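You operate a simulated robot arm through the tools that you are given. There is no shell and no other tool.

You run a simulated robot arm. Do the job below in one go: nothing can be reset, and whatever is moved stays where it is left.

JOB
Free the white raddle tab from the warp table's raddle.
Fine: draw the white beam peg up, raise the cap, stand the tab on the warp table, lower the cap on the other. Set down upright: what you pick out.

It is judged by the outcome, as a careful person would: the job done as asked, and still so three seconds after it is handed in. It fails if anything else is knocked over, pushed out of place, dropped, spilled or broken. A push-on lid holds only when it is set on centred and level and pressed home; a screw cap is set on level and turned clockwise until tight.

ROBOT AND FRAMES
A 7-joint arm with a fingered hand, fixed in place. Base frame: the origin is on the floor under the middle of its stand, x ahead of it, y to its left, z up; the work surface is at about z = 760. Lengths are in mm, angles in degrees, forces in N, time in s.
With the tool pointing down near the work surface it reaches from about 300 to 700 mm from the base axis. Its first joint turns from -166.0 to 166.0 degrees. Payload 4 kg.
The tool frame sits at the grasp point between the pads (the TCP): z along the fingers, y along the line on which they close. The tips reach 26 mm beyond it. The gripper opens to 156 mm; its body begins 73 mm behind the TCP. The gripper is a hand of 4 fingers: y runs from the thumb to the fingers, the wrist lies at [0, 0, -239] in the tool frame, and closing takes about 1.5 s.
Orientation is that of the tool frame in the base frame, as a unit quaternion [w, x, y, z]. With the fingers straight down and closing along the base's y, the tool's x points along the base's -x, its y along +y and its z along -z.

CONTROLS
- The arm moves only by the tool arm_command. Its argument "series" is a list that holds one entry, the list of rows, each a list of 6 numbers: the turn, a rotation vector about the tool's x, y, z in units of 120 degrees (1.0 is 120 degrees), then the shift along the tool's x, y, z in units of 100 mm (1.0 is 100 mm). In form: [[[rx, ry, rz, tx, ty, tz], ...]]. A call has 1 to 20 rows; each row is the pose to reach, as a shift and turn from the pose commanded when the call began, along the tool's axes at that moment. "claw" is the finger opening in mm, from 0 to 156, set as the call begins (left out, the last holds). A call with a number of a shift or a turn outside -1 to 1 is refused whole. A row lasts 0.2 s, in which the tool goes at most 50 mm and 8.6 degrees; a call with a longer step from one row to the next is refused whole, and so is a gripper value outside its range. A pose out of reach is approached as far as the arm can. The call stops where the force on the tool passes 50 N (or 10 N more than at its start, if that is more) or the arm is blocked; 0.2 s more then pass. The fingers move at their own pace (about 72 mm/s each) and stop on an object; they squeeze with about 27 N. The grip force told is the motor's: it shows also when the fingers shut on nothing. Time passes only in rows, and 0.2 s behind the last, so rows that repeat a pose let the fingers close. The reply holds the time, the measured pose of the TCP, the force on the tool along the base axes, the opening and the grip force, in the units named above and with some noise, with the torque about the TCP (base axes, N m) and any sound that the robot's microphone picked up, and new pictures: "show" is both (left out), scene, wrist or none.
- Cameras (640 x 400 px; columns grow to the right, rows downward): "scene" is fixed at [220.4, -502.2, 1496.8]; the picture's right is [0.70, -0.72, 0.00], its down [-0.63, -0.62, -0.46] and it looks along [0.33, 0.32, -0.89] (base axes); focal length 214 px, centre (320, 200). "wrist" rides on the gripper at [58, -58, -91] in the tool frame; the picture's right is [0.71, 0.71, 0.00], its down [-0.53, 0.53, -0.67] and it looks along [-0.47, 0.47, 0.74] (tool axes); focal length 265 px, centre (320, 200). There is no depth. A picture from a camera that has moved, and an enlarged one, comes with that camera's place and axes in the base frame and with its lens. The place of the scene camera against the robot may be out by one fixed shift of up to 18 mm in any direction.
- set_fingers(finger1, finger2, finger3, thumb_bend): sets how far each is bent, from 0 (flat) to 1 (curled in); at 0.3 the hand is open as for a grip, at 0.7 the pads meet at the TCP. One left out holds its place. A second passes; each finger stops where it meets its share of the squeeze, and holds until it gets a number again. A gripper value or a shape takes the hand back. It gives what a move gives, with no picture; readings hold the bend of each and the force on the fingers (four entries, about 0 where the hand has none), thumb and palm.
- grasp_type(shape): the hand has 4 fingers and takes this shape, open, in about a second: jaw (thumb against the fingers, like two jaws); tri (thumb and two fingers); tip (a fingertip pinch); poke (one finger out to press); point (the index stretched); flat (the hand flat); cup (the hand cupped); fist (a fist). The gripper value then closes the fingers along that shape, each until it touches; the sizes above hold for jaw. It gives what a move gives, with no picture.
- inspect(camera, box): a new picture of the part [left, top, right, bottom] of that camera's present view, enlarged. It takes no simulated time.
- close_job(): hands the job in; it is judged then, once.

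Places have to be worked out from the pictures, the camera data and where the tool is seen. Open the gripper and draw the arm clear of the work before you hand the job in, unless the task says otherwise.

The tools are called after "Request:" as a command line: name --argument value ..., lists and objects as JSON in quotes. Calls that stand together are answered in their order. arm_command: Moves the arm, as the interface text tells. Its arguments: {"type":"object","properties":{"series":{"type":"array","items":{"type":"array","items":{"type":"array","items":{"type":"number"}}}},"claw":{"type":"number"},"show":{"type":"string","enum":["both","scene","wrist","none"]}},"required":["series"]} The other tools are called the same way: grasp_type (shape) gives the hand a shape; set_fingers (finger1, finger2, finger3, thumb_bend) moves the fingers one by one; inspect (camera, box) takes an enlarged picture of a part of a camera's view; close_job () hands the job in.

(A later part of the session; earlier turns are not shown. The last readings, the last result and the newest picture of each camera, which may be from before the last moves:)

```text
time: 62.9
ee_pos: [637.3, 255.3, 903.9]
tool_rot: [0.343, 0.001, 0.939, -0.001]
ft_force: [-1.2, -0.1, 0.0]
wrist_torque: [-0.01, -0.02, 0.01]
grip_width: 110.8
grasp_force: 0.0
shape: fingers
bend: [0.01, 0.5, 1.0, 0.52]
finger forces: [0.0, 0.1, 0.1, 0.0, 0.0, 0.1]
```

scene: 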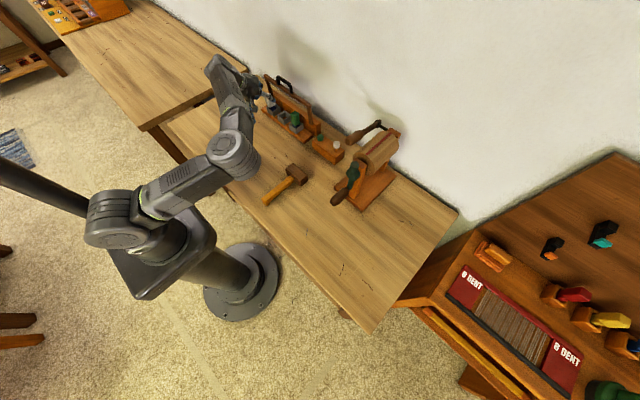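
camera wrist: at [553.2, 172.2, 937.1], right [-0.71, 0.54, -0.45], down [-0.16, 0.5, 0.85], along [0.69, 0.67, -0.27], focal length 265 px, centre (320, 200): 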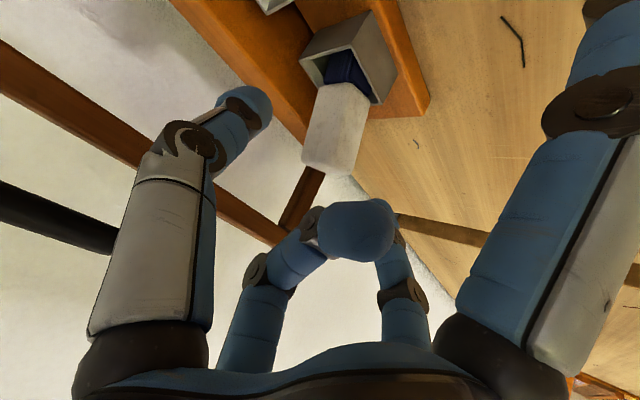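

Yaw 0 is reachable here. I'll open finger 2 wider (the tab leans that way), align with the tab's socket centre at y≈269, and check the view.

Request:
set_fingers --finger2 0.42 --thumb_bend 0.54

Request:
arm_command --series '[[[0, 0, 0, -0.03, 0.07, -0.03], [0, 0, 0, -0.057, 0.137, -0.067], [0, 0, 0, -0.057, 0.137, -0.067]]]' --show "wrist"

Request:
inspect --camera "wrist" --box '[180, 0, 440, 200]'

Request:
inspect --camera "scene" --box '[250, 70, 310, 118]'

```text
time: 63.9
ee_pos: [638.0, 256.1, 902.0]
tool_rot: [0.342, 0.001, 0.94, -0.001]
ft_force: [-0.7, -0.3, 0.0]
wrist_torque: [-0.02, 0.01, 0.0]
grip_width: 109.4
grasp_force: 0.0
shape: fingers
bend: [0.01, 0.42, 1.0, 0.54]
finger forces: [0.0, 0.0, 0.0, 0.0, 0.1, 0.0]
```

```text
time: 64.7
ee_pos: [638.9, 269.6, 913.2]
tool_rot: [0.342, 0.0, 0.94, 0.001]
ft_force: [0.8, -0.1, -0.1]
wrist_torque: [-0.01, 0.04, 0.01]
grip_width: 109.1
grasp_force: 0.2
shape: fingers
bend: [0.01, 0.42, 1.0, 0.54]
finger forces: [0.0, 0.0, 0.1, 0.1, 0.0, 0.0]
camera wrist: at [535.6, 211.1, 945.9], right [-0.54, 0.71, -0.45], down [-0.03, 0.53, 0.85], along [0.84, 0.47, -0.27], focal length 265 px, centre (320, 200)
```

wrist: 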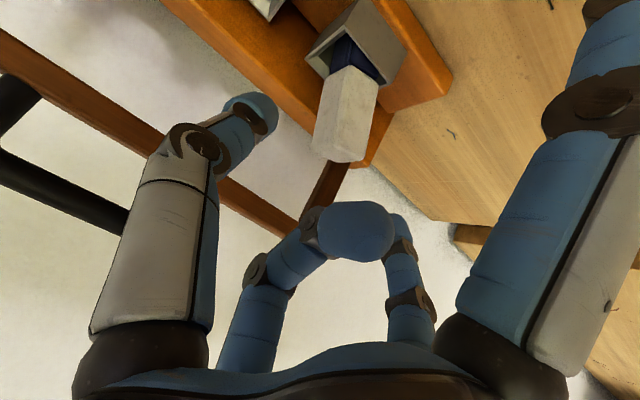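

```text
2.00 times, centred on (310, 100) of wrist
camera zoom: at [535.6, 211.1, 945.9], right [-0.54, 0.71, -0.45], down [-0.03, 0.53, 0.85], along [0.84, 0.47, -0.27], focal length 531 px, centre (340, 400)
```

zoom: 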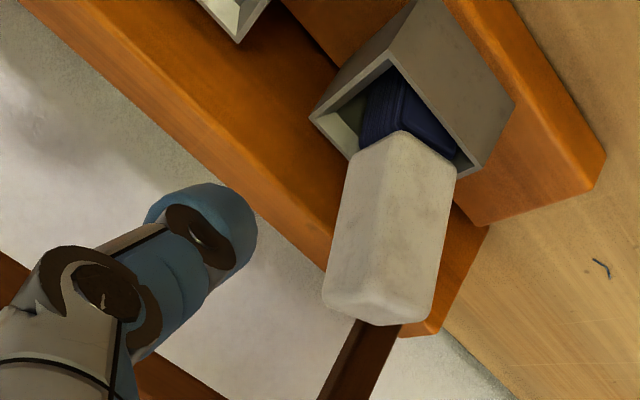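

```text
8.33 times, centred on (280, 94) of scene
camera zoom: at [220.4, -502.2, 1496.8], right [0.7, -0.72, 0.0], down [-0.63, -0.62, -0.46], along [0.33, 0.32, -0.89], focal length 1787 px, centre (653, 1083)
```

zoom: 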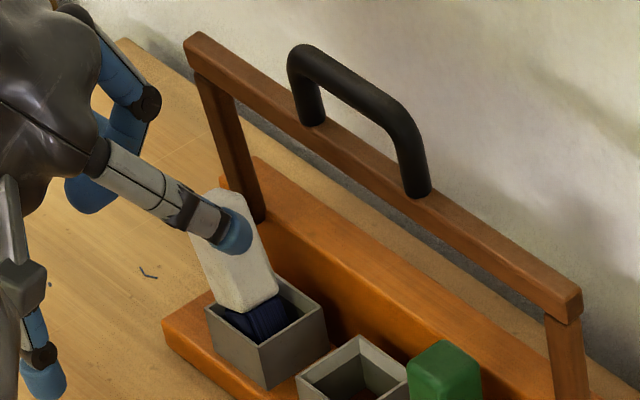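

The tab leans ~19° purely toward +y, front/back faces still square. Moving in along the tool axis so thumb and finger 2 straddle it.

Request:
arm_command --series '[[[0, 0, 0, 0.005, 0, 0.15], [0, 0, 0, 0.01, 0, 0.3], [0, 0, 0, 0.017, -0.005, 0.45], [0, 0, 0, 0.017, -0.005, 0.585], [0, 0, 0, 0.017, -0.005, 0.585]]]' --show "wrist"

Request:
inspect --camera "wrist" --box '[180, 20, 440, 220]'

Request:
inspect --camera "scene" --box '[250, 70, 310, 118]'

```text
time: 65.9
ee_pos: [669.7, 267.2, 871.9]
tool_rot: [0.341, 0.0, 0.94, 0.002]
ft_force: [-0.3, 0.2, -0.9]
wrist_torque: [0.01, 0.04, -0.01]
grip_width: 109.6
grasp_force: 0.0
shape: fingers
bend: [0.01, 0.42, 1.0, 0.54]
finger forces: [0.0, 0.0, 0.1, 0.0, 0.0, 0.0]
out of reach, approached as far as the arm can: row 4, 5
camera wrist: at [566.3, 209.5, 903.9], right [-0.54, 0.71, -0.45], down [-0.03, 0.52, 0.85], along [0.84, 0.47, -0.26], focal length 265 px, centre (320, 200)
```

wrist: 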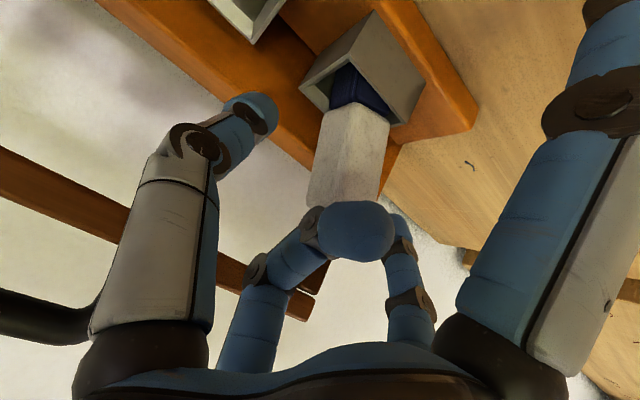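

```text
2.00 times, centred on (310, 120) of wrist
camera zoom: at [566.3, 209.5, 903.9], right [-0.54, 0.71, -0.45], down [-0.03, 0.52, 0.85], along [0.84, 0.47, -0.26], focal length 531 px, centre (340, 360)
```

zoom: 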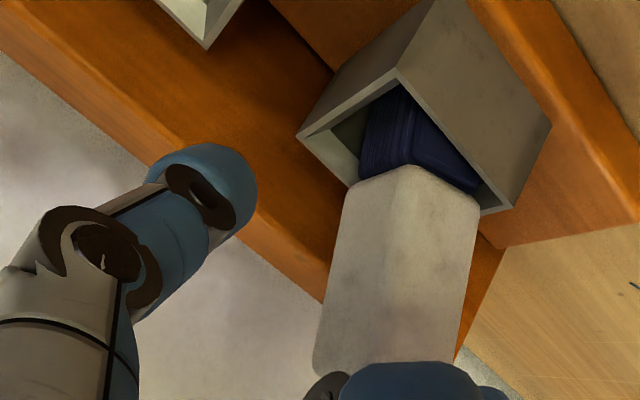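

```text
8.33 times, centred on (280, 94) of scene
camera zoom: at [220.4, -502.2, 1496.8], right [0.7, -0.72, 0.0], down [-0.63, -0.62, -0.46], along [0.33, 0.32, -0.89], focal length 1787 px, centre (653, 1083)
```

zoom: 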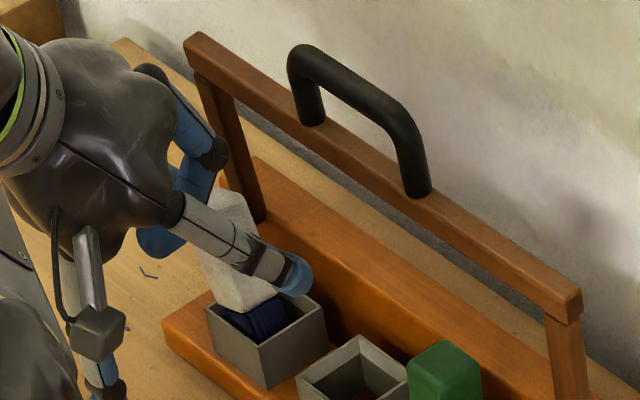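

Just short of target again; a small yaw (~6°) should free the last few millimetres.

Request:
arm_command --series '[[[-0.032, 0, -0.038, 0.0, 0.01, 0.0], [-0.032, 0, -0.038, 0.0, 0.018, 0.04], [-0.032, 0, -0.038, 0.0, 0.018, 0.08], [-0.032, 0, -0.038, 0.0, 0.018, 0.08]]]' --show "wrist"

```text
time: 66.9
ee_pos: [673.4, 269.4, 863.9]
tool_rot: [0.341, -0.048, 0.939, 0.018]
ft_force: [1.1, -0.4, -0.1]
wrist_torque: [0.01, -0.01, 0.0]
grip_width: 109.3
grasp_force: 0.1
shape: fingers
bend: [0.01, 0.42, 1.0, 0.54]
finger forces: [0.0, 0.1, 0.1, 0.0, 0.0, 0.1]
camera wrist: at [578.5, 201.3, 898.0], right [-0.61, 0.65, -0.45], down [-0.08, 0.52, 0.85], along [0.79, 0.56, -0.27], focal length 265 px, centre (320, 200)
```

wrist: 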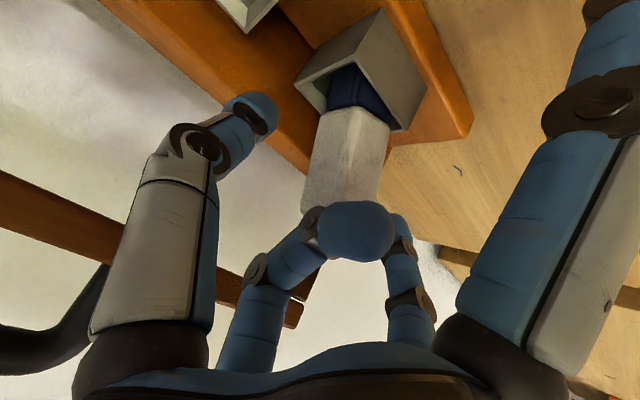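

Position good (grip centre ≈(687,271,847)). I'll set the thumb as a stop at the upright position, then close finger 2 in steps to push the tab back upright against it.

Request:
set_fingers --thumb_bend 0.635 --finger2 0.54

Request:
inspect --camera "wrist" --box '[180, 20, 440, 220]'

Request:
set_fingers --finger2 0.6

Request:
inspect --camera "wrist" --box '[180, 20, 440, 220]'

Request:
inspect --camera "scene" --box '[250, 70, 310, 118]'

```text
time: 67.9
ee_pos: [675.7, 271.3, 866.0]
tool_rot: [0.342, -0.048, 0.938, 0.018]
ft_force: [0.0, -0.3, 0.3]
wrist_torque: [0.02, -0.01, 0.0]
grip_width: 104.4
grasp_force: 0.1
shape: fingers
bend: [0.01, 0.54, 1.0, 0.63]
finger forces: [0.0, 0.0, 0.0, 0.1, 0.0, 0.0]
```

```text
2.00 times, centred on (310, 120) of wrist
camera zoom: at [578.5, 201.3, 898.0], right [-0.61, 0.65, -0.45], down [-0.08, 0.52, 0.85], along [0.79, 0.56, -0.27], focal length 531 px, centre (340, 360)
```

zoom: 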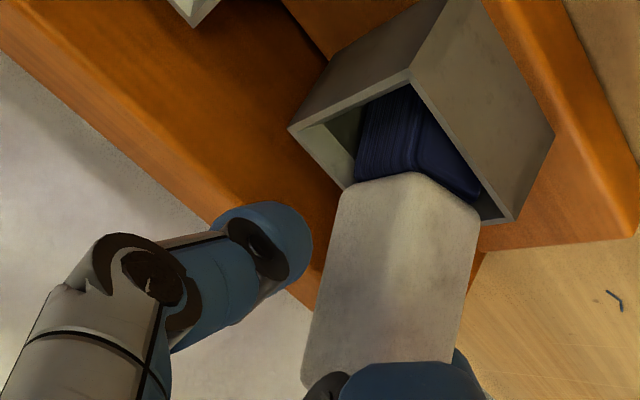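

```text
time: 68.9
ee_pos: [675.9, 270.9, 864.4]
tool_rot: [0.341, -0.048, 0.938, 0.019]
ft_force: [-0.3, 0.1, -0.5]
wrist_torque: [0.02, 0.0, 0.04]
grip_width: 104.1
grasp_force: 0.1
shape: fingers
bend: [0.01, 0.6, 1.0, 0.63]
finger forces: [0.1, 0.0, 0.1, 0.0, 0.0, 0.0]
```

```text
2.00 times, centred on (310, 120) of wrist
camera zoom: at [578.5, 201.3, 898.0], right [-0.61, 0.65, -0.45], down [-0.08, 0.52, 0.85], along [0.79, 0.56, -0.27], focal length 531 px, centre (340, 360)
```

zoom: 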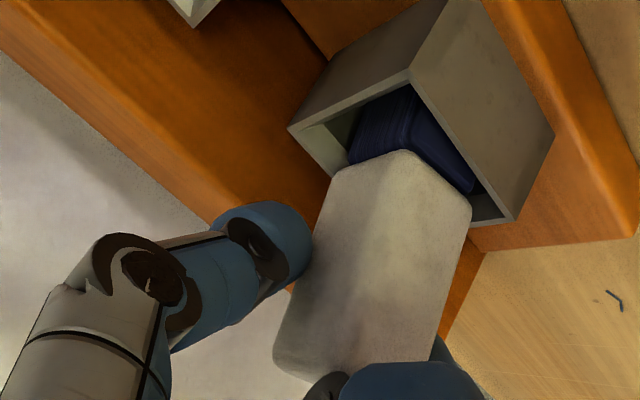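

```text
8.33 times, centred on (280, 94) of scene
camera zoom: at [220.4, -502.2, 1496.8], right [0.7, -0.72, 0.0], down [-0.63, -0.62, -0.46], along [0.33, 0.32, -0.89], focal length 1787 px, centre (653, 1083)
```

zoom: 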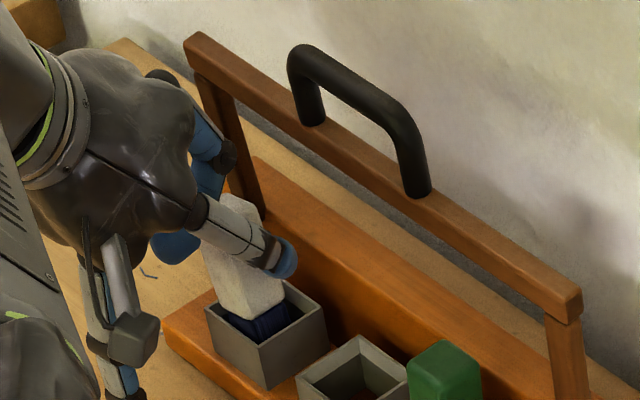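

It works – the tab is swinging back upright with negligible force. Continue finger 2 to 0.63.

Request:
set_fingers --finger2 0.635

Request:
inspect --camera "wrist" --box '[180, 20, 440, 220]'

Request:
inspect --camera "scene" --box '[250, 70, 310, 118]'

```text
time: 69.9
ee_pos: [675.4, 270.2, 864.9]
tool_rot: [0.341, -0.048, 0.939, 0.018]
ft_force: [0.5, -0.3, 0.2]
wrist_torque: [0.01, 0.0, 0.01]
grip_width: 104.6
grasp_force: 0.6
shape: fingers
bend: [0.01, 0.62, 1.0, 0.63]
finger forces: [0.0, 0.8, 0.1, 0.0, 0.7, 0.0]
```

```text
2.00 times, centred on (310, 120) of wrist
camera zoom: at [578.5, 201.3, 898.0], right [-0.61, 0.65, -0.45], down [-0.08, 0.52, 0.85], along [0.79, 0.56, -0.27], focal length 531 px, centre (340, 360)
```

zoom: 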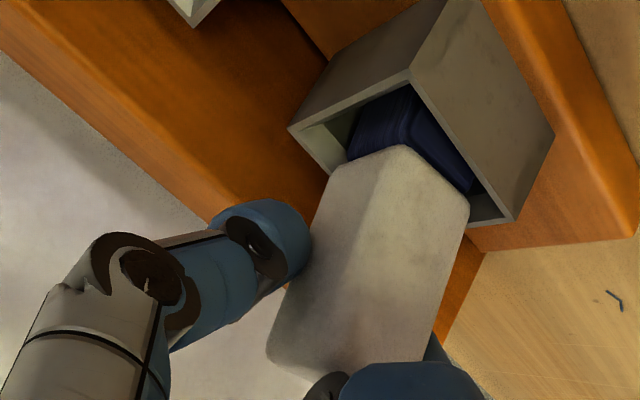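

```text
8.33 times, centred on (280, 94) of scene
camera zoom: at [220.4, -502.2, 1496.8], right [0.7, -0.72, 0.0], down [-0.63, -0.62, -0.46], along [0.33, 0.32, -0.89], focal length 1787 px, centre (653, 1083)
```

zoom: 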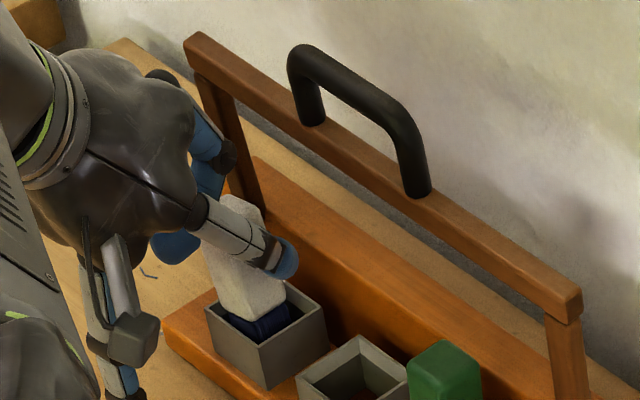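

Both fingers now touch lightly, but the tab still leans ~12°, since its foot sits further to −y. I'll retract the thumb stop some and let finger 2 follow until the tab stands upright.

Request:
set_fingers --thumb_bend 0.585 --finger2 0.63

Request:
inspect --camera "wrist" --box '[180, 20, 440, 220]'

Request:
inspect --camera "scene" --box '[250, 70, 310, 118]'

```text
time: 70.9
ee_pos: [675.0, 269.3, 866.2]
tool_rot: [0.341, -0.048, 0.939, 0.018]
ft_force: [-0.5, -0.3, 0.5]
wrist_torque: [0.02, -0.02, -0.04]
grip_width: 106.7
grasp_force: 0.1
shape: fingers
bend: [0.01, 0.63, 1.0, 0.58]
finger forces: [0.1, 0.0, 0.0, 0.0, 0.1, 0.0]
```

```text
2.00 times, centred on (310, 120) of wrist
camera zoom: at [578.5, 201.2, 898.0], right [-0.61, 0.65, -0.45], down [-0.08, 0.52, 0.85], along [0.79, 0.56, -0.27], focal length 531 px, centre (340, 360)
```

zoom: 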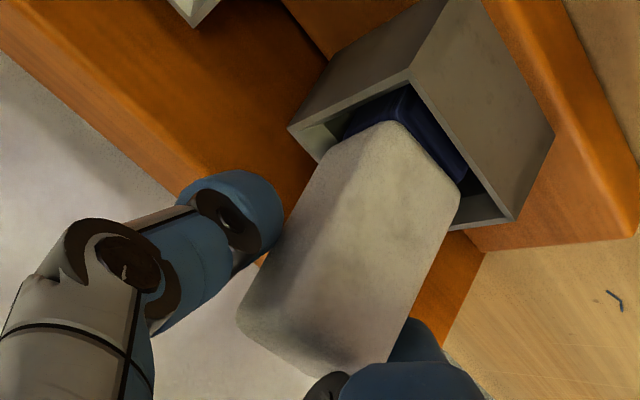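

```text
8.33 times, centred on (280, 94) of scene
camera zoom: at [220.4, -502.2, 1496.8], right [0.7, -0.72, 0.0], down [-0.63, -0.62, -0.46], along [0.33, 0.32, -0.89], focal length 1787 px, centre (653, 1083)
```

zoom: 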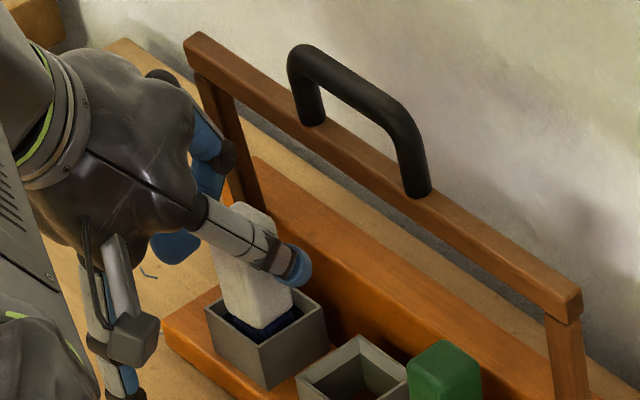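

The tab is upright again. Now I'll bring the thumb just to the tab's side (0.62), then close finger 2 with force against it.

Request:
set_fingers --thumb_bend 0.615

Request:
inspect --camera "wrist" --box '[180, 20, 440, 220]'

```text
time: 71.9
ee_pos: [676.0, 270.4, 865.9]
tool_rot: [0.342, -0.047, 0.938, 0.017]
ft_force: [-0.1, -0.5, -0.3]
wrist_torque: [-0.02, 0.01, 0.01]
grip_width: 105.1
grasp_force: 0.1
shape: fingers
bend: [0.01, 0.63, 1.0, 0.61]
finger forces: [0.0, 0.0, 0.1, 0.0, 0.1, 0.0]
```

```text
2.00 times, centred on (310, 120) of wrist
camera zoom: at [578.5, 201.3, 898.0], right [-0.61, 0.65, -0.45], down [-0.08, 0.52, 0.85], along [0.79, 0.56, -0.27], focal length 531 px, centre (340, 360)
```

zoom: 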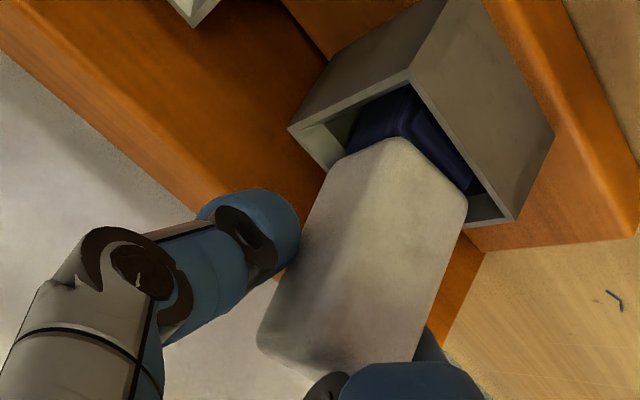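

Even 0.61 pushes the tab a bit. Retract the thumb to 0.588, where it just met the upright tab, and then close finger 2 firmly against it.

Request:
set_fingers --thumb_bend 0.588

Request:
set_fingers --finger2 0.66

Request:
inspect --camera "wrist" --box '[180, 20, 440, 220]'

```text
time: 72.9
ee_pos: [675.2, 270.6, 866.1]
tool_rot: [0.342, -0.048, 0.938, 0.019]
ft_force: [-0.2, -0.3, 0.1]
wrist_torque: [0.02, -0.02, 0.0]
grip_width: 106.8
grasp_force: 0.0
shape: fingers
bend: [0.01, 0.63, 1.0, 0.58]
finger forces: [0.0, 0.1, 0.0, 0.1, 0.2, 0.0]
```

```text
time: 73.9
ee_pos: [675.1, 269.9, 864.6]
tool_rot: [0.342, -0.048, 0.938, 0.018]
ft_force: [0.8, -0.2, 0.2]
wrist_torque: [0.0, -0.01, -0.02]
grip_width: 106.7
grasp_force: 0.1
shape: fingers
bend: [0.01, 0.66, 1.0, 0.58]
finger forces: [0.0, 0.1, 0.0, 0.0, 0.1, 0.1]
```

```text
2.00 times, centred on (310, 120) of wrist
camera zoom: at [578.5, 201.2, 898.0], right [-0.61, 0.65, -0.45], down [-0.08, 0.52, 0.85], along [0.79, 0.56, -0.27], focal length 531 px, centre (340, 360)
```

zoom: 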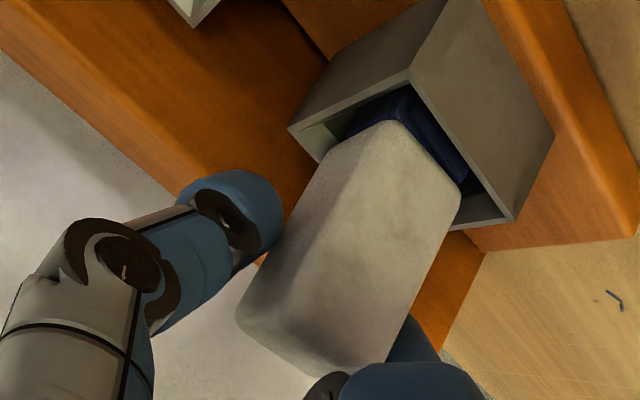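

Tab upright, thumb at its side, finger 2 not yet touching. Closing finger 2 with force.

Request:
set_fingers --finger2 0.85

Request:
inspect --camera "wrist" --box '[180, 20, 440, 220]'

Request:
inspect --camera "scene" --box '[250, 70, 310, 118]'

```text
time: 74.9
ee_pos: [675.7, 270.2, 864.8]
tool_rot: [0.341, -0.047, 0.939, 0.017]
ft_force: [0.8, 0.2, -0.1]
wrist_torque: [0.0, -0.04, -0.03]
grip_width: 108.9
grasp_force: 5.7
shape: fingers
bend: [0.01, 0.75, 1.0, 0.56]
finger forces: [0.0, 6.0, 0.0, 0.0, 5.8, 0.0]
```

```text
2.00 times, centred on (310, 120) of wrist
camera zoom: at [578.5, 201.3, 898.0], right [-0.61, 0.65, -0.45], down [-0.08, 0.52, 0.85], along [0.79, 0.56, -0.27], focal length 531 px, centre (340, 360)
```

zoom: 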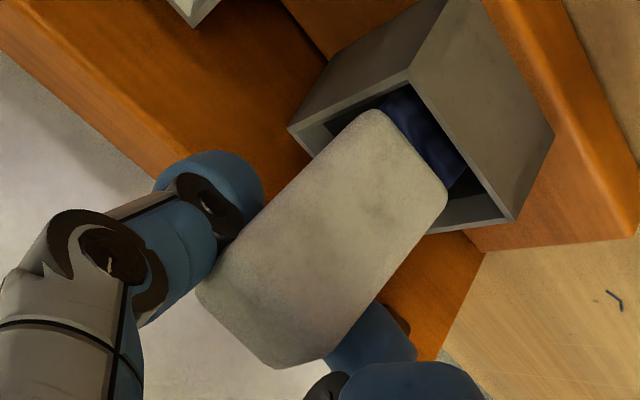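

```text
8.33 times, centred on (280, 94) of scene
camera zoom: at [220.4, -502.2, 1496.8], right [0.7, -0.72, 0.0], down [-0.63, -0.62, -0.46], along [0.33, 0.32, -0.89], focal length 1787 px, centre (653, 1083)
```

zoom: 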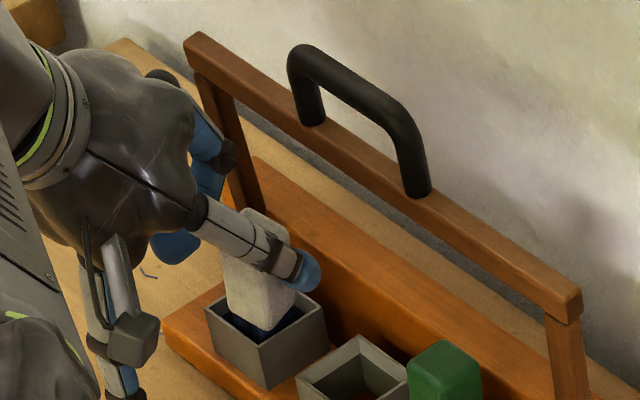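

Finger 2 and thumb now hold the tab evenly (~6 N each), but it leans ~10° toward −y. Keeping the pinch, I'll shift the hand +y about 10 mm to straighten the tab in its socket.

Request:
arm_command --series '[[[0, 0, 0, 0, 0.025, 0], [0, 0, 0, 0, 0.05, 0], [0, 0, 0, 0, 0.075, 0], [0, 0, 0, 0, 0.1, 0], [0, 0, 0, 0, 0.1, 0]]]' --show "wrist"

Request:
inspect --camera "wrist" --box '[180, 20, 440, 220]'

Request:
inspect --camera "scene" --box '[250, 70, 310, 118]'

```text
time: 76.1
ee_pos: [675.1, 279.9, 866.2]
tool_rot: [0.342, -0.047, 0.938, 0.017]
ft_force: [0.7, -2.3, 1.2]
wrist_torque: [-0.21, -0.07, -0.03]
grip_width: 109.4
grasp_force: 6.4
shape: fingers
bend: [0.01, 0.76, 1.0, 0.55]
finger forces: [0.0, 4.8, 0.0, 0.0, 7.1, 0.1]
camera wrist: at [578.0, 210.7, 898.3], right [-0.61, 0.65, -0.45], down [-0.08, 0.52, 0.85], along [0.79, 0.56, -0.27], focal length 265 px, centre (320, 200)
```

wrist: 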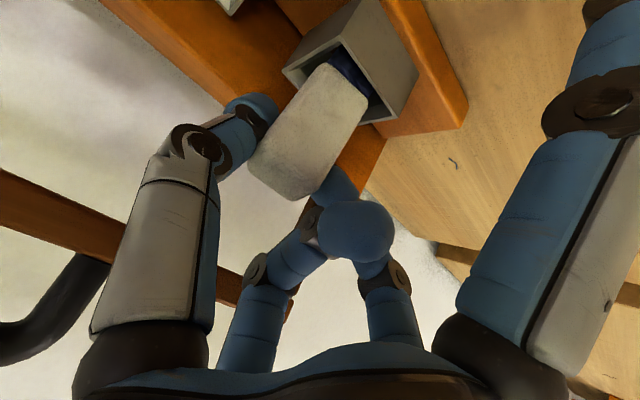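

```text
2.00 times, centred on (310, 120) of wrist
camera zoom: at [578.0, 210.7, 898.3], right [-0.61, 0.65, -0.45], down [-0.08, 0.52, 0.85], along [0.79, 0.56, -0.27], focal length 531 px, centre (340, 360)
```

zoom: 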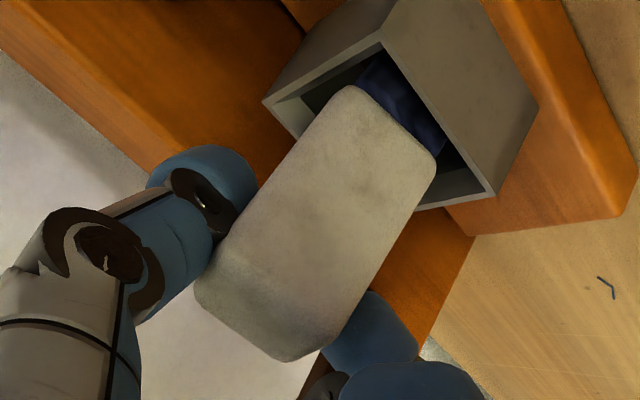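

```text
8.33 times, centred on (280, 94) of scene
camera zoom: at [220.4, -502.2, 1496.8], right [0.7, -0.72, 0.0], down [-0.63, -0.62, -0.46], along [0.33, 0.32, -0.89], focal length 1787 px, centre (653, 1083)
```

zoom: 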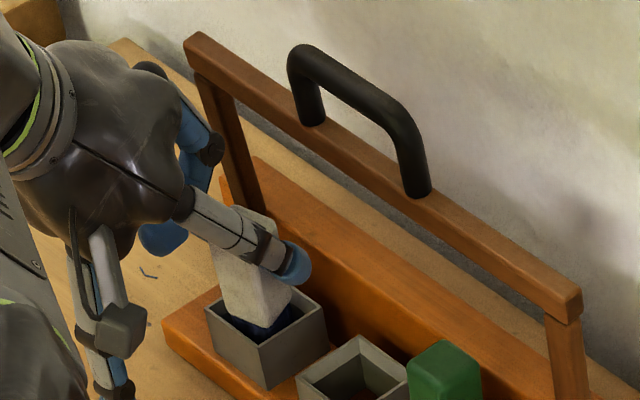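

The tab is nearly upright again and pinched (≈5–7 N). Lifting it straight up slowly out of the socket.

Request:
arm_command --series '[[[0, 0, 0, -0.024, 0, -0.031], [0, 0, 0, -0.048, 0, -0.063], [0, 0, 0, -0.073, 0, -0.096], [0, 0, 0, -0.098, 0, -0.129], [0, 0, 0, -0.123, 0, -0.162], [0, 0, 0, -0.123, 0, -0.162]]]' --show "wrist"

Request:
inspect --camera "wrist" --box '[180, 20, 440, 220]'

Request:
inspect --camera "scene" --box '[250, 70, 310, 118]'

```text
time: 77.5
ee_pos: [673.0, 279.2, 886.3]
tool_rot: [0.342, -0.048, 0.938, 0.019]
ft_force: [0.4, -0.7, -0.1]
wrist_torque: [-0.08, -0.01, 0.01]
grip_width: 109.3
grasp_force: 5.3
shape: fingers
bend: [0.01, 0.76, 1.0, 0.55]
finger forces: [0.0, 5.7, 0.0, 0.0, 6.8, 0.1]
camera wrist: at [576.8, 210.4, 918.6], right [-0.61, 0.65, -0.45], down [-0.08, 0.52, 0.85], along [0.79, 0.56, -0.27], focal length 265 px, centre (320, 200)
```

wrist: 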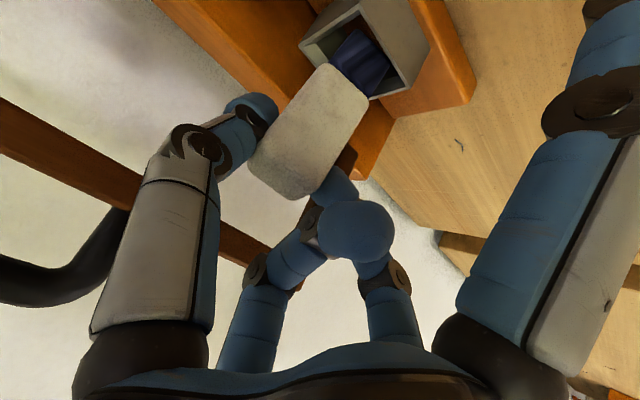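

```text
2.00 times, centred on (310, 120) of wrist
camera zoom: at [576.8, 210.4, 918.6], right [-0.61, 0.65, -0.45], down [-0.08, 0.52, 0.85], along [0.79, 0.56, -0.27], focal length 531 px, centre (340, 360)
```

zoom: 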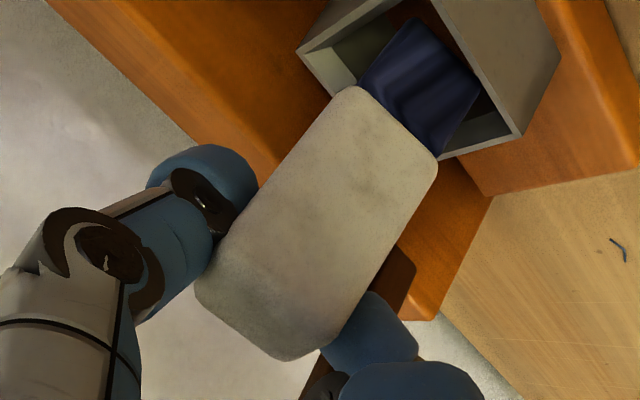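

```text
8.33 times, centred on (280, 94) of scene
camera zoom: at [220.4, -502.2, 1496.8], right [0.7, -0.72, 0.0], down [-0.63, -0.62, -0.46], along [0.33, 0.32, -0.89], focal length 1787 px, centre (653, 1083)
```

zoom: 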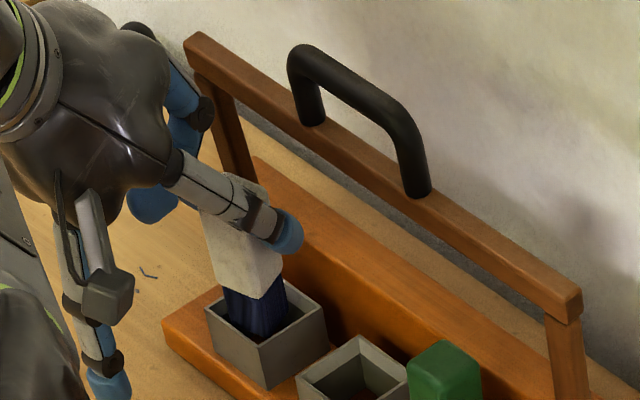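

It's coming out with the hand; the navy foot is visible. Continuing upward until the foot clears the rim.

Request:
arm_command --series '[[[0, 0, 0, -0.055, 0, -0.082], [0, 0, 0, -0.112, 0, -0.165], [0, 0, 0, -0.17, 0, -0.248], [0, 0, 0, -0.227, 0, -0.332], [0, 0, 0, -0.283, 0, -0.415], [0, 0, 0, -0.34, 0, -0.498], [0, 0, 0, -0.34, 0, -0.498]]]' --show "both"

Request:
inspect --camera "wrist" --box '[180, 20, 440, 220]'

Request:
inspect --camera "scene" --box '[240, 60, 310, 116]'

```text
time: 79.1
ee_pos: [667.4, 278.4, 946.9]
tool_rot: [0.342, -0.047, 0.939, 0.017]
ft_force: [-0.2, -0.4, -1.1]
wrist_torque: [0.01, 0.0, 0.04]
grip_width: 109.2
grasp_force: 6.9
shape: fingers
bend: [0.01, 0.76, 1.0, 0.55]
finger forces: [0.1, 6.9, 0.1, 0.0, 7.1, 0.1]
camera wrist: at [571.4, 210.1, 979.5], right [-0.61, 0.65, -0.45], down [-0.08, 0.52, 0.85], along [0.79, 0.56, -0.27], focal length 265 px, centre (320, 200)
```

scene: 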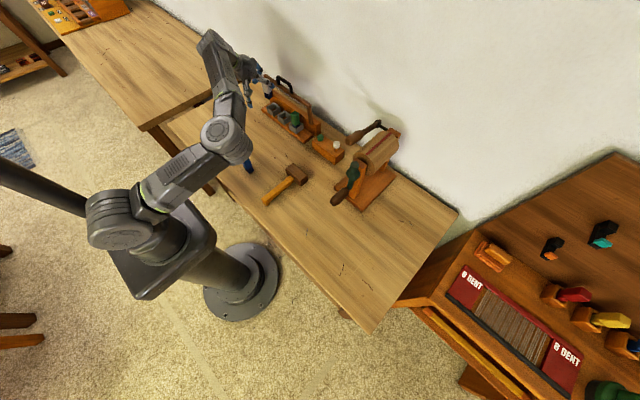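
wrist: 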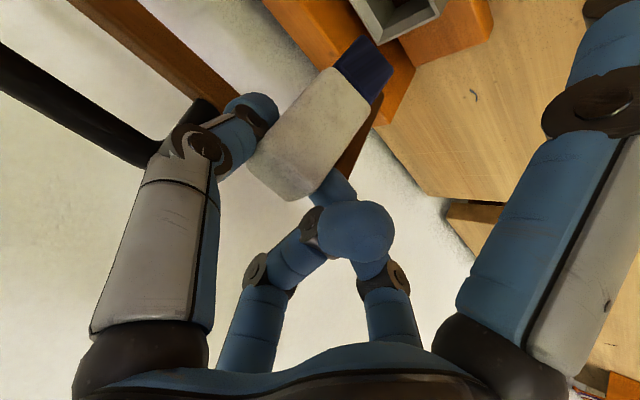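

```text
2.00 times, centred on (310, 120) of wrist
camera zoom: at [571.4, 210.1, 979.5], right [-0.61, 0.65, -0.45], down [-0.08, 0.52, 0.85], along [0.79, 0.56, -0.27], focal length 531 px, centre (340, 360)
```

zoom: 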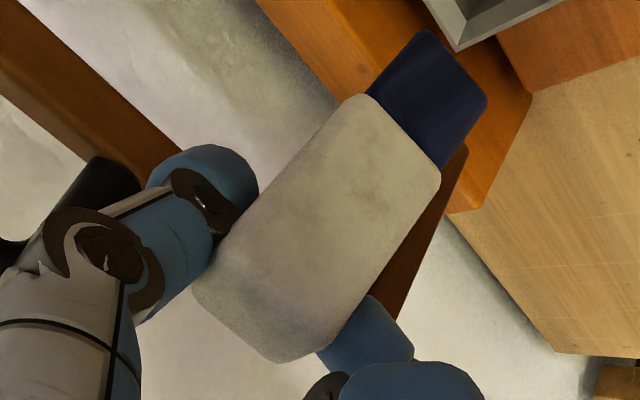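

```text
7.14 times, centred on (275, 88) of scene
camera zoom: at [220.4, -502.2, 1496.8], right [0.7, -0.72, 0.0], down [-0.63, -0.62, -0.46], along [0.33, 0.32, -0.89], focal length 1532 px, centre (641, 1000)
```

zoom: 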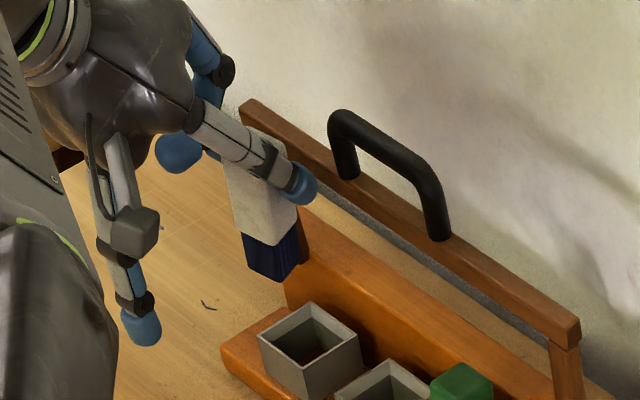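

The tab is out of the raddle and held. Let me check its attitude in the grip with enlarged views.

Request:
inspect --camera "scene" --box '[255, 68, 285, 98]'

Request:
inspect --camera "wrist" --box '[240, 20, 410, 210]'

```text
13.33 times, centred on (270, 83) of scene
camera zoom: at [220.4, -502.2, 1496.8], right [0.7, -0.72, 0.0], down [-0.63, -0.62, -0.46], along [0.33, 0.32, -0.89], focal length 2860 px, centre (987, 1760)
```

zoom: 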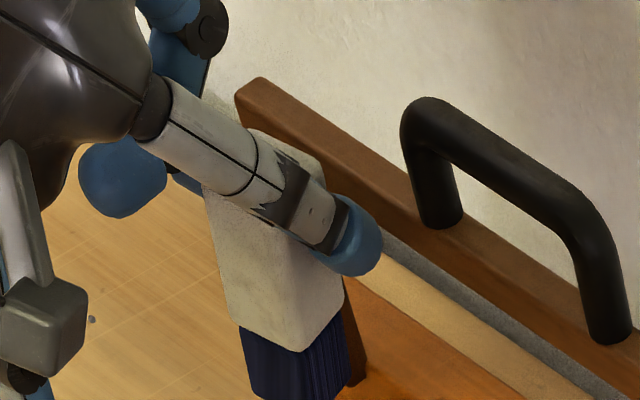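

```text
2.11 times, centred on (325, 115) of wrist
camera zoom: at [571.4, 210.1, 979.5], right [-0.61, 0.65, -0.45], down [-0.08, 0.52, 0.85], along [0.79, 0.56, -0.27], focal length 559 px, centre (310, 379)
```

zoom: 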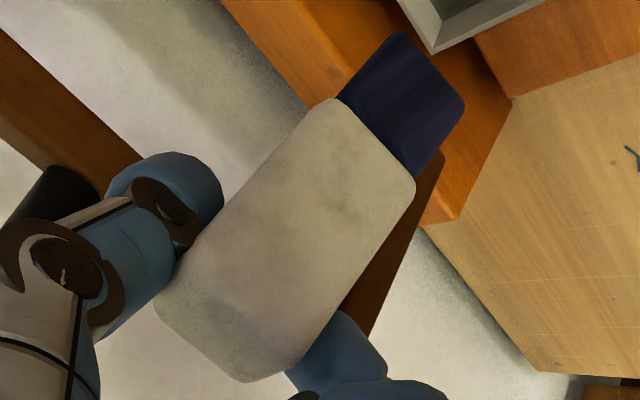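

The tab is gripped, roughly upright (it has just turned a bit about the vertical). I'll carry it gently forward (−x) away from the cap first.

Request:
arm_command --series '[[[0, 0, 0, 0.05, 0.007, -0.042], [0, 0, 0, 0.12, 0.016, -0.1], [0, 0, 0, 0.2, 0.028, -0.167], [0, 0, 0, 0.28, 0.039, -0.234], [0, 0, 0, 0.36, 0.05, -0.3], [0, 0, 0, 0.42, 0.058, -0.351], [0, 0, 0, 0.457, 0.063, -0.382], [0, 0, 0, 0.457, 0.063, -0.382]]]' --show "both"

Request:
inspect --camera "scene" --box '[230, 60, 290, 108]'

```text
time: 80.9
ee_pos: [607.4, 278.5, 946.8]
tool_rot: [0.342, -0.049, 0.938, 0.018]
ft_force: [0.4, -0.6, -1.1]
wrist_torque: [0.03, 0.0, -0.01]
grip_width: 109.2
grasp_force: 6.7
shape: fingers
bend: [0.01, 0.76, 1.0, 0.55]
finger forces: [0.0, 7.0, 0.1, 0.0, 6.9, 0.0]
camera wrist: at [511.4, 209.6, 979.1], right [-0.61, 0.65, -0.45], down [-0.08, 0.52, 0.85], along [0.79, 0.56, -0.27], focal length 265 px, centre (320, 200)
```

scene: 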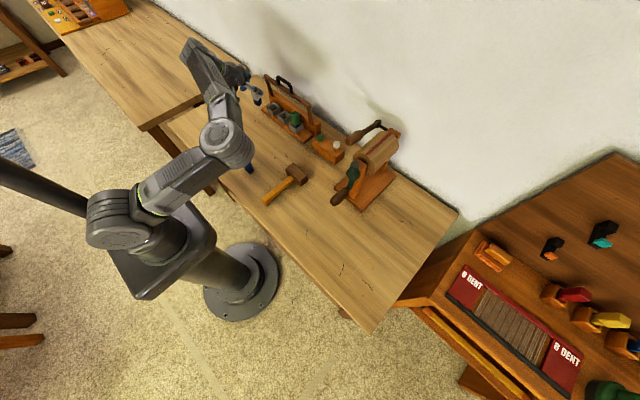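
wrist: 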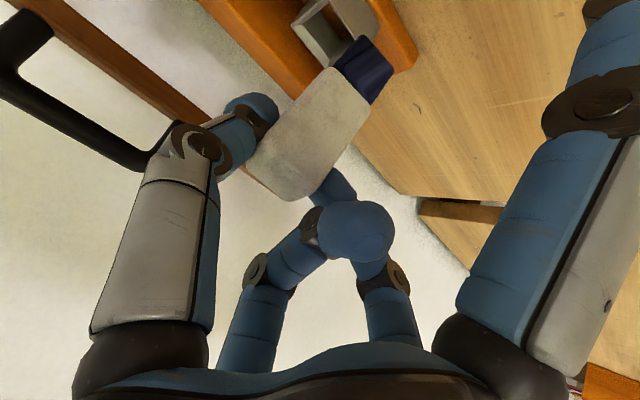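

```text
8.33 times, centred on (260, 84) of scene
camera zoom: at [220.4, -502.2, 1496.8], right [0.7, -0.72, 0.0], down [-0.63, -0.62, -0.46], along [0.33, 0.32, -0.89], focal length 1787 px, centre (820, 1167)
```

zoom: 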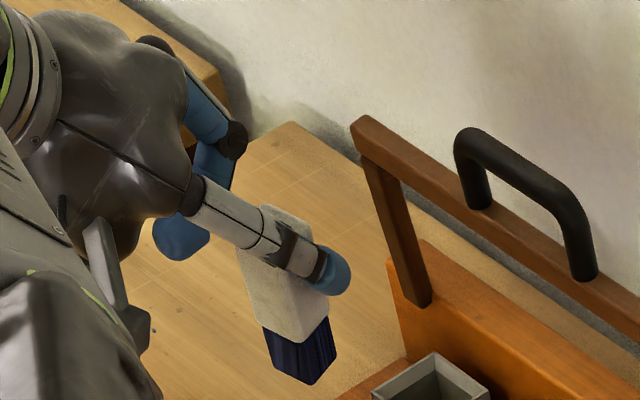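

Hold is steady. Now I'll yaw gently and move toward +y to a clear spot left of the raddle (tab target ≈(600,400)).

Request:
arm_command --series '[[[-0.0127, 0, -0.0152, 0.007, 0.06, -0.006], [-0.0254, 0, -0.0304, 0.014, 0.14, -0.011], [-0.0382, 0, -0.0455, 0.021, 0.23, -0.017], [-0.0509, 0, -0.0607, 0.028, 0.33, -0.023], [-0.0636, 0, -0.0759, 0.034, 0.43, -0.029], [-0.0764, 0, -0.091, 0.041, 0.52, -0.034], [-0.0891, 0, -0.1062, 0.048, 0.6, -0.04], [-0.1018, 0, -0.1214, 0.055, 0.651, -0.046], [-0.1018, 0, -0.1214, 0.055, 0.651, -0.046]]]' --show "wrist"

```text
time: 82.9
ee_pos: [592.6, 343.1, 946.6]
tool_rot: [0.333, -0.202, 0.918, 0.074]
ft_force: [0.2, -0.3, -0.9]
wrist_torque: [0.01, 0.01, -0.05]
grip_width: 109.2
grasp_force: 6.7
shape: fingers
bend: [0.01, 0.76, 1.0, 0.55]
finger forces: [0.1, 6.8, 0.0, 0.0, 7.1, 0.0]
camera wrist: at [524.8, 246.3, 979.1], right [-0.79, 0.41, -0.45], down [-0.24, 0.47, 0.85], along [0.56, 0.78, -0.27], focal length 265 px, centre (320, 200)
```

wrist: 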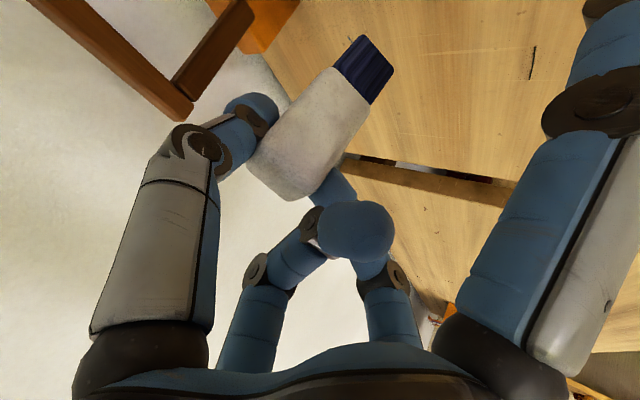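

Still firmly held. Moving the remaining distance to TCP ≈(578,405), then a first descent of 75 mm.

Request:
arm_command --series '[[[0, 0, 0, -0.012, 0.08, 0.01], [0, 0, 0, -0.028, 0.18, 0.024], [0, 0, 0, -0.045, 0.29, 0.038], [0, 0, 0, -0.064, 0.41, 0.055], [0, 0, 0, -0.082, 0.52, 0.07], [0, 0, 0, -0.098, 0.624, 0.083], [0, 0, 0, -0.098, 0.624, 0.083]]]' --show "none"

Request:
arm_command --series '[[[0, 0, 0, 0.06, 0, 0.072], [0, 0, 0, 0.13, 0, 0.155], [0, 0, 0, 0.21, 0, 0.25], [0, 0, 0, 0.29, 0, 0.346], [0, 0, 0, 0.37, 0, 0.442], [0, 0, 0, 0.44, 0, 0.526], [0, 0, 0, 0.481, 0, 0.575], [0, 0, 0, 0.481, 0, 0.575]]]' --show "both"

Request:
inspect --camera "scene" --box '[210, 50, 280, 106]'

Request:
inspect --camera "wrist" --box '[220, 10, 420, 210]'

```text
time: 84.5
ee_pos: [574.7, 362.0, 941.2]
tool_rot: [0.334, -0.202, 0.918, 0.073]
ft_force: [0.3, 0.8, -0.9]
wrist_torque: [0.0, 0.0, 0.02]
grip_width: 109.4
grasp_force: 6.7
shape: fingers
bend: [0.0, 0.76, 1.0, 0.55]
finger forces: [0.1, 6.9, 0.0, 0.0, 6.9, 0.0]
out of reach, approached as far as the arm can: row 2, 3, 4, 5, 6, 7
```

```text
time: 86.3
ee_pos: [576.6, 361.4, 864.2]
tool_rot: [0.333, -0.202, 0.918, 0.075]
ft_force: [0.7, -0.3, -0.7]
wrist_torque: [0.05, -0.01, 0.04]
grip_width: 109.3
grasp_force: 6.8
shape: fingers
bend: [0.0, 0.76, 1.0, 0.55]
finger forces: [0.1, 6.9, 0.1, 0.0, 6.9, 0.0]
camera wrist: at [506.5, 265.4, 897.1], right [-0.79, 0.41, -0.45], down [-0.24, 0.47, 0.85], along [0.56, 0.78, -0.27], focal length 265 px, centre (320, 200)
```

scene: 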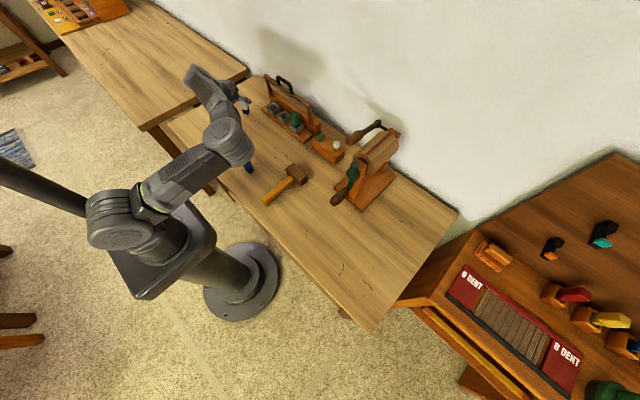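
wrist: 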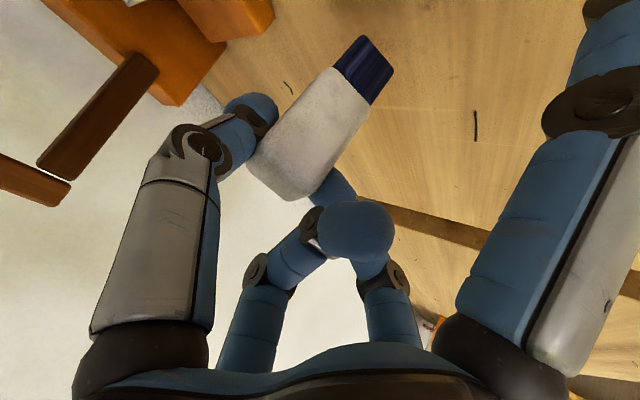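

```text
7.14 times, centred on (245, 78) of scene
camera zoom: at [220.4, -502.2, 1496.8], right [0.7, -0.72, 0.0], down [-0.63, -0.62, -0.46], along [0.33, 0.32, -0.89], focal length 1532 px, centre (856, 1071)
```

zoom: 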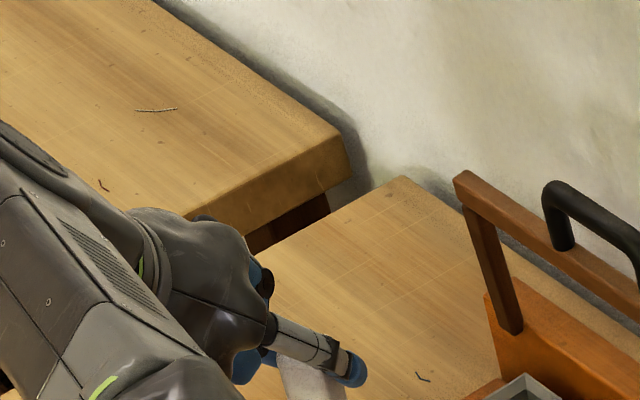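

```text
2.00 times, centred on (320, 110) of wrist
camera zoom: at [506.5, 265.4, 897.1], right [-0.79, 0.41, -0.45], down [-0.24, 0.47, 0.85], along [0.56, 0.78, -0.27], focal length 531 px, centre (320, 380)
```

zoom: 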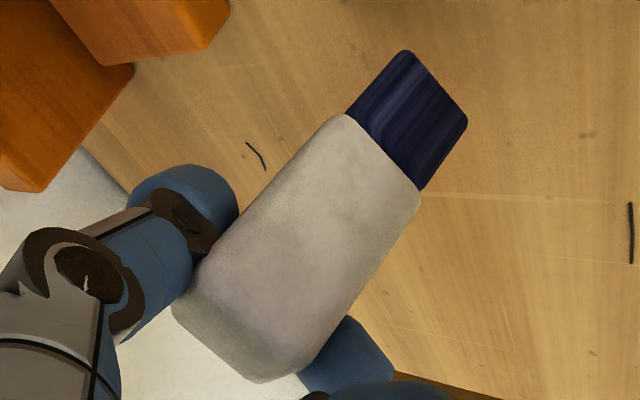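

The tab is ~10 mm above the table at about (592,365). I need its exact lean before setting it down, so I'll enlarge it.

Request:
inspect --camera "wrist" --box '[240, 25, 400, 205]'

Request:
inspect --camera "scene" --box '[235, 85, 275, 117]'

```text
2.22 times, centred on (320, 115) of wrist
camera zoom: at [506.5, 265.4, 897.1], right [-0.79, 0.41, -0.45], down [-0.24, 0.47, 0.85], along [0.56, 0.78, -0.27], focal length 590 px, centre (320, 389)
```

zoom: 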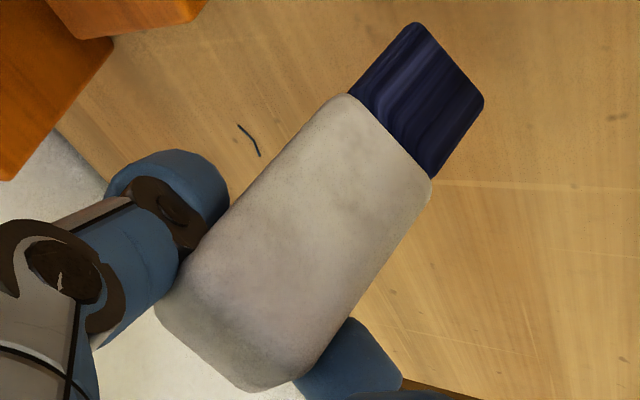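

```text
12.50 times, centred on (255, 101) of scene
camera zoom: at [220.4, -502.2, 1496.8], right [0.7, -0.72, 0.0], down [-0.63, -0.62, -0.46], along [0.33, 0.32, -0.89], focal length 2681 px, centre (1132, 1438)
```

zoom: 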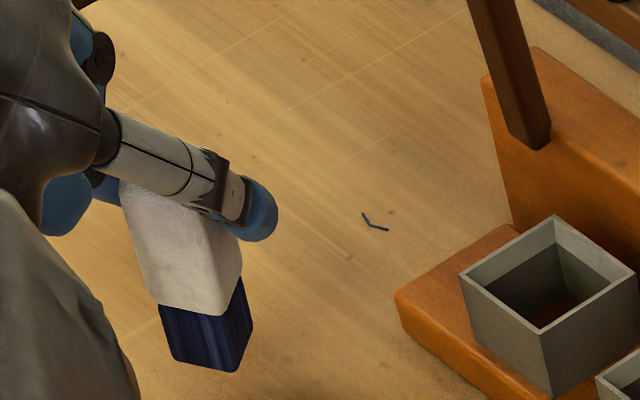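

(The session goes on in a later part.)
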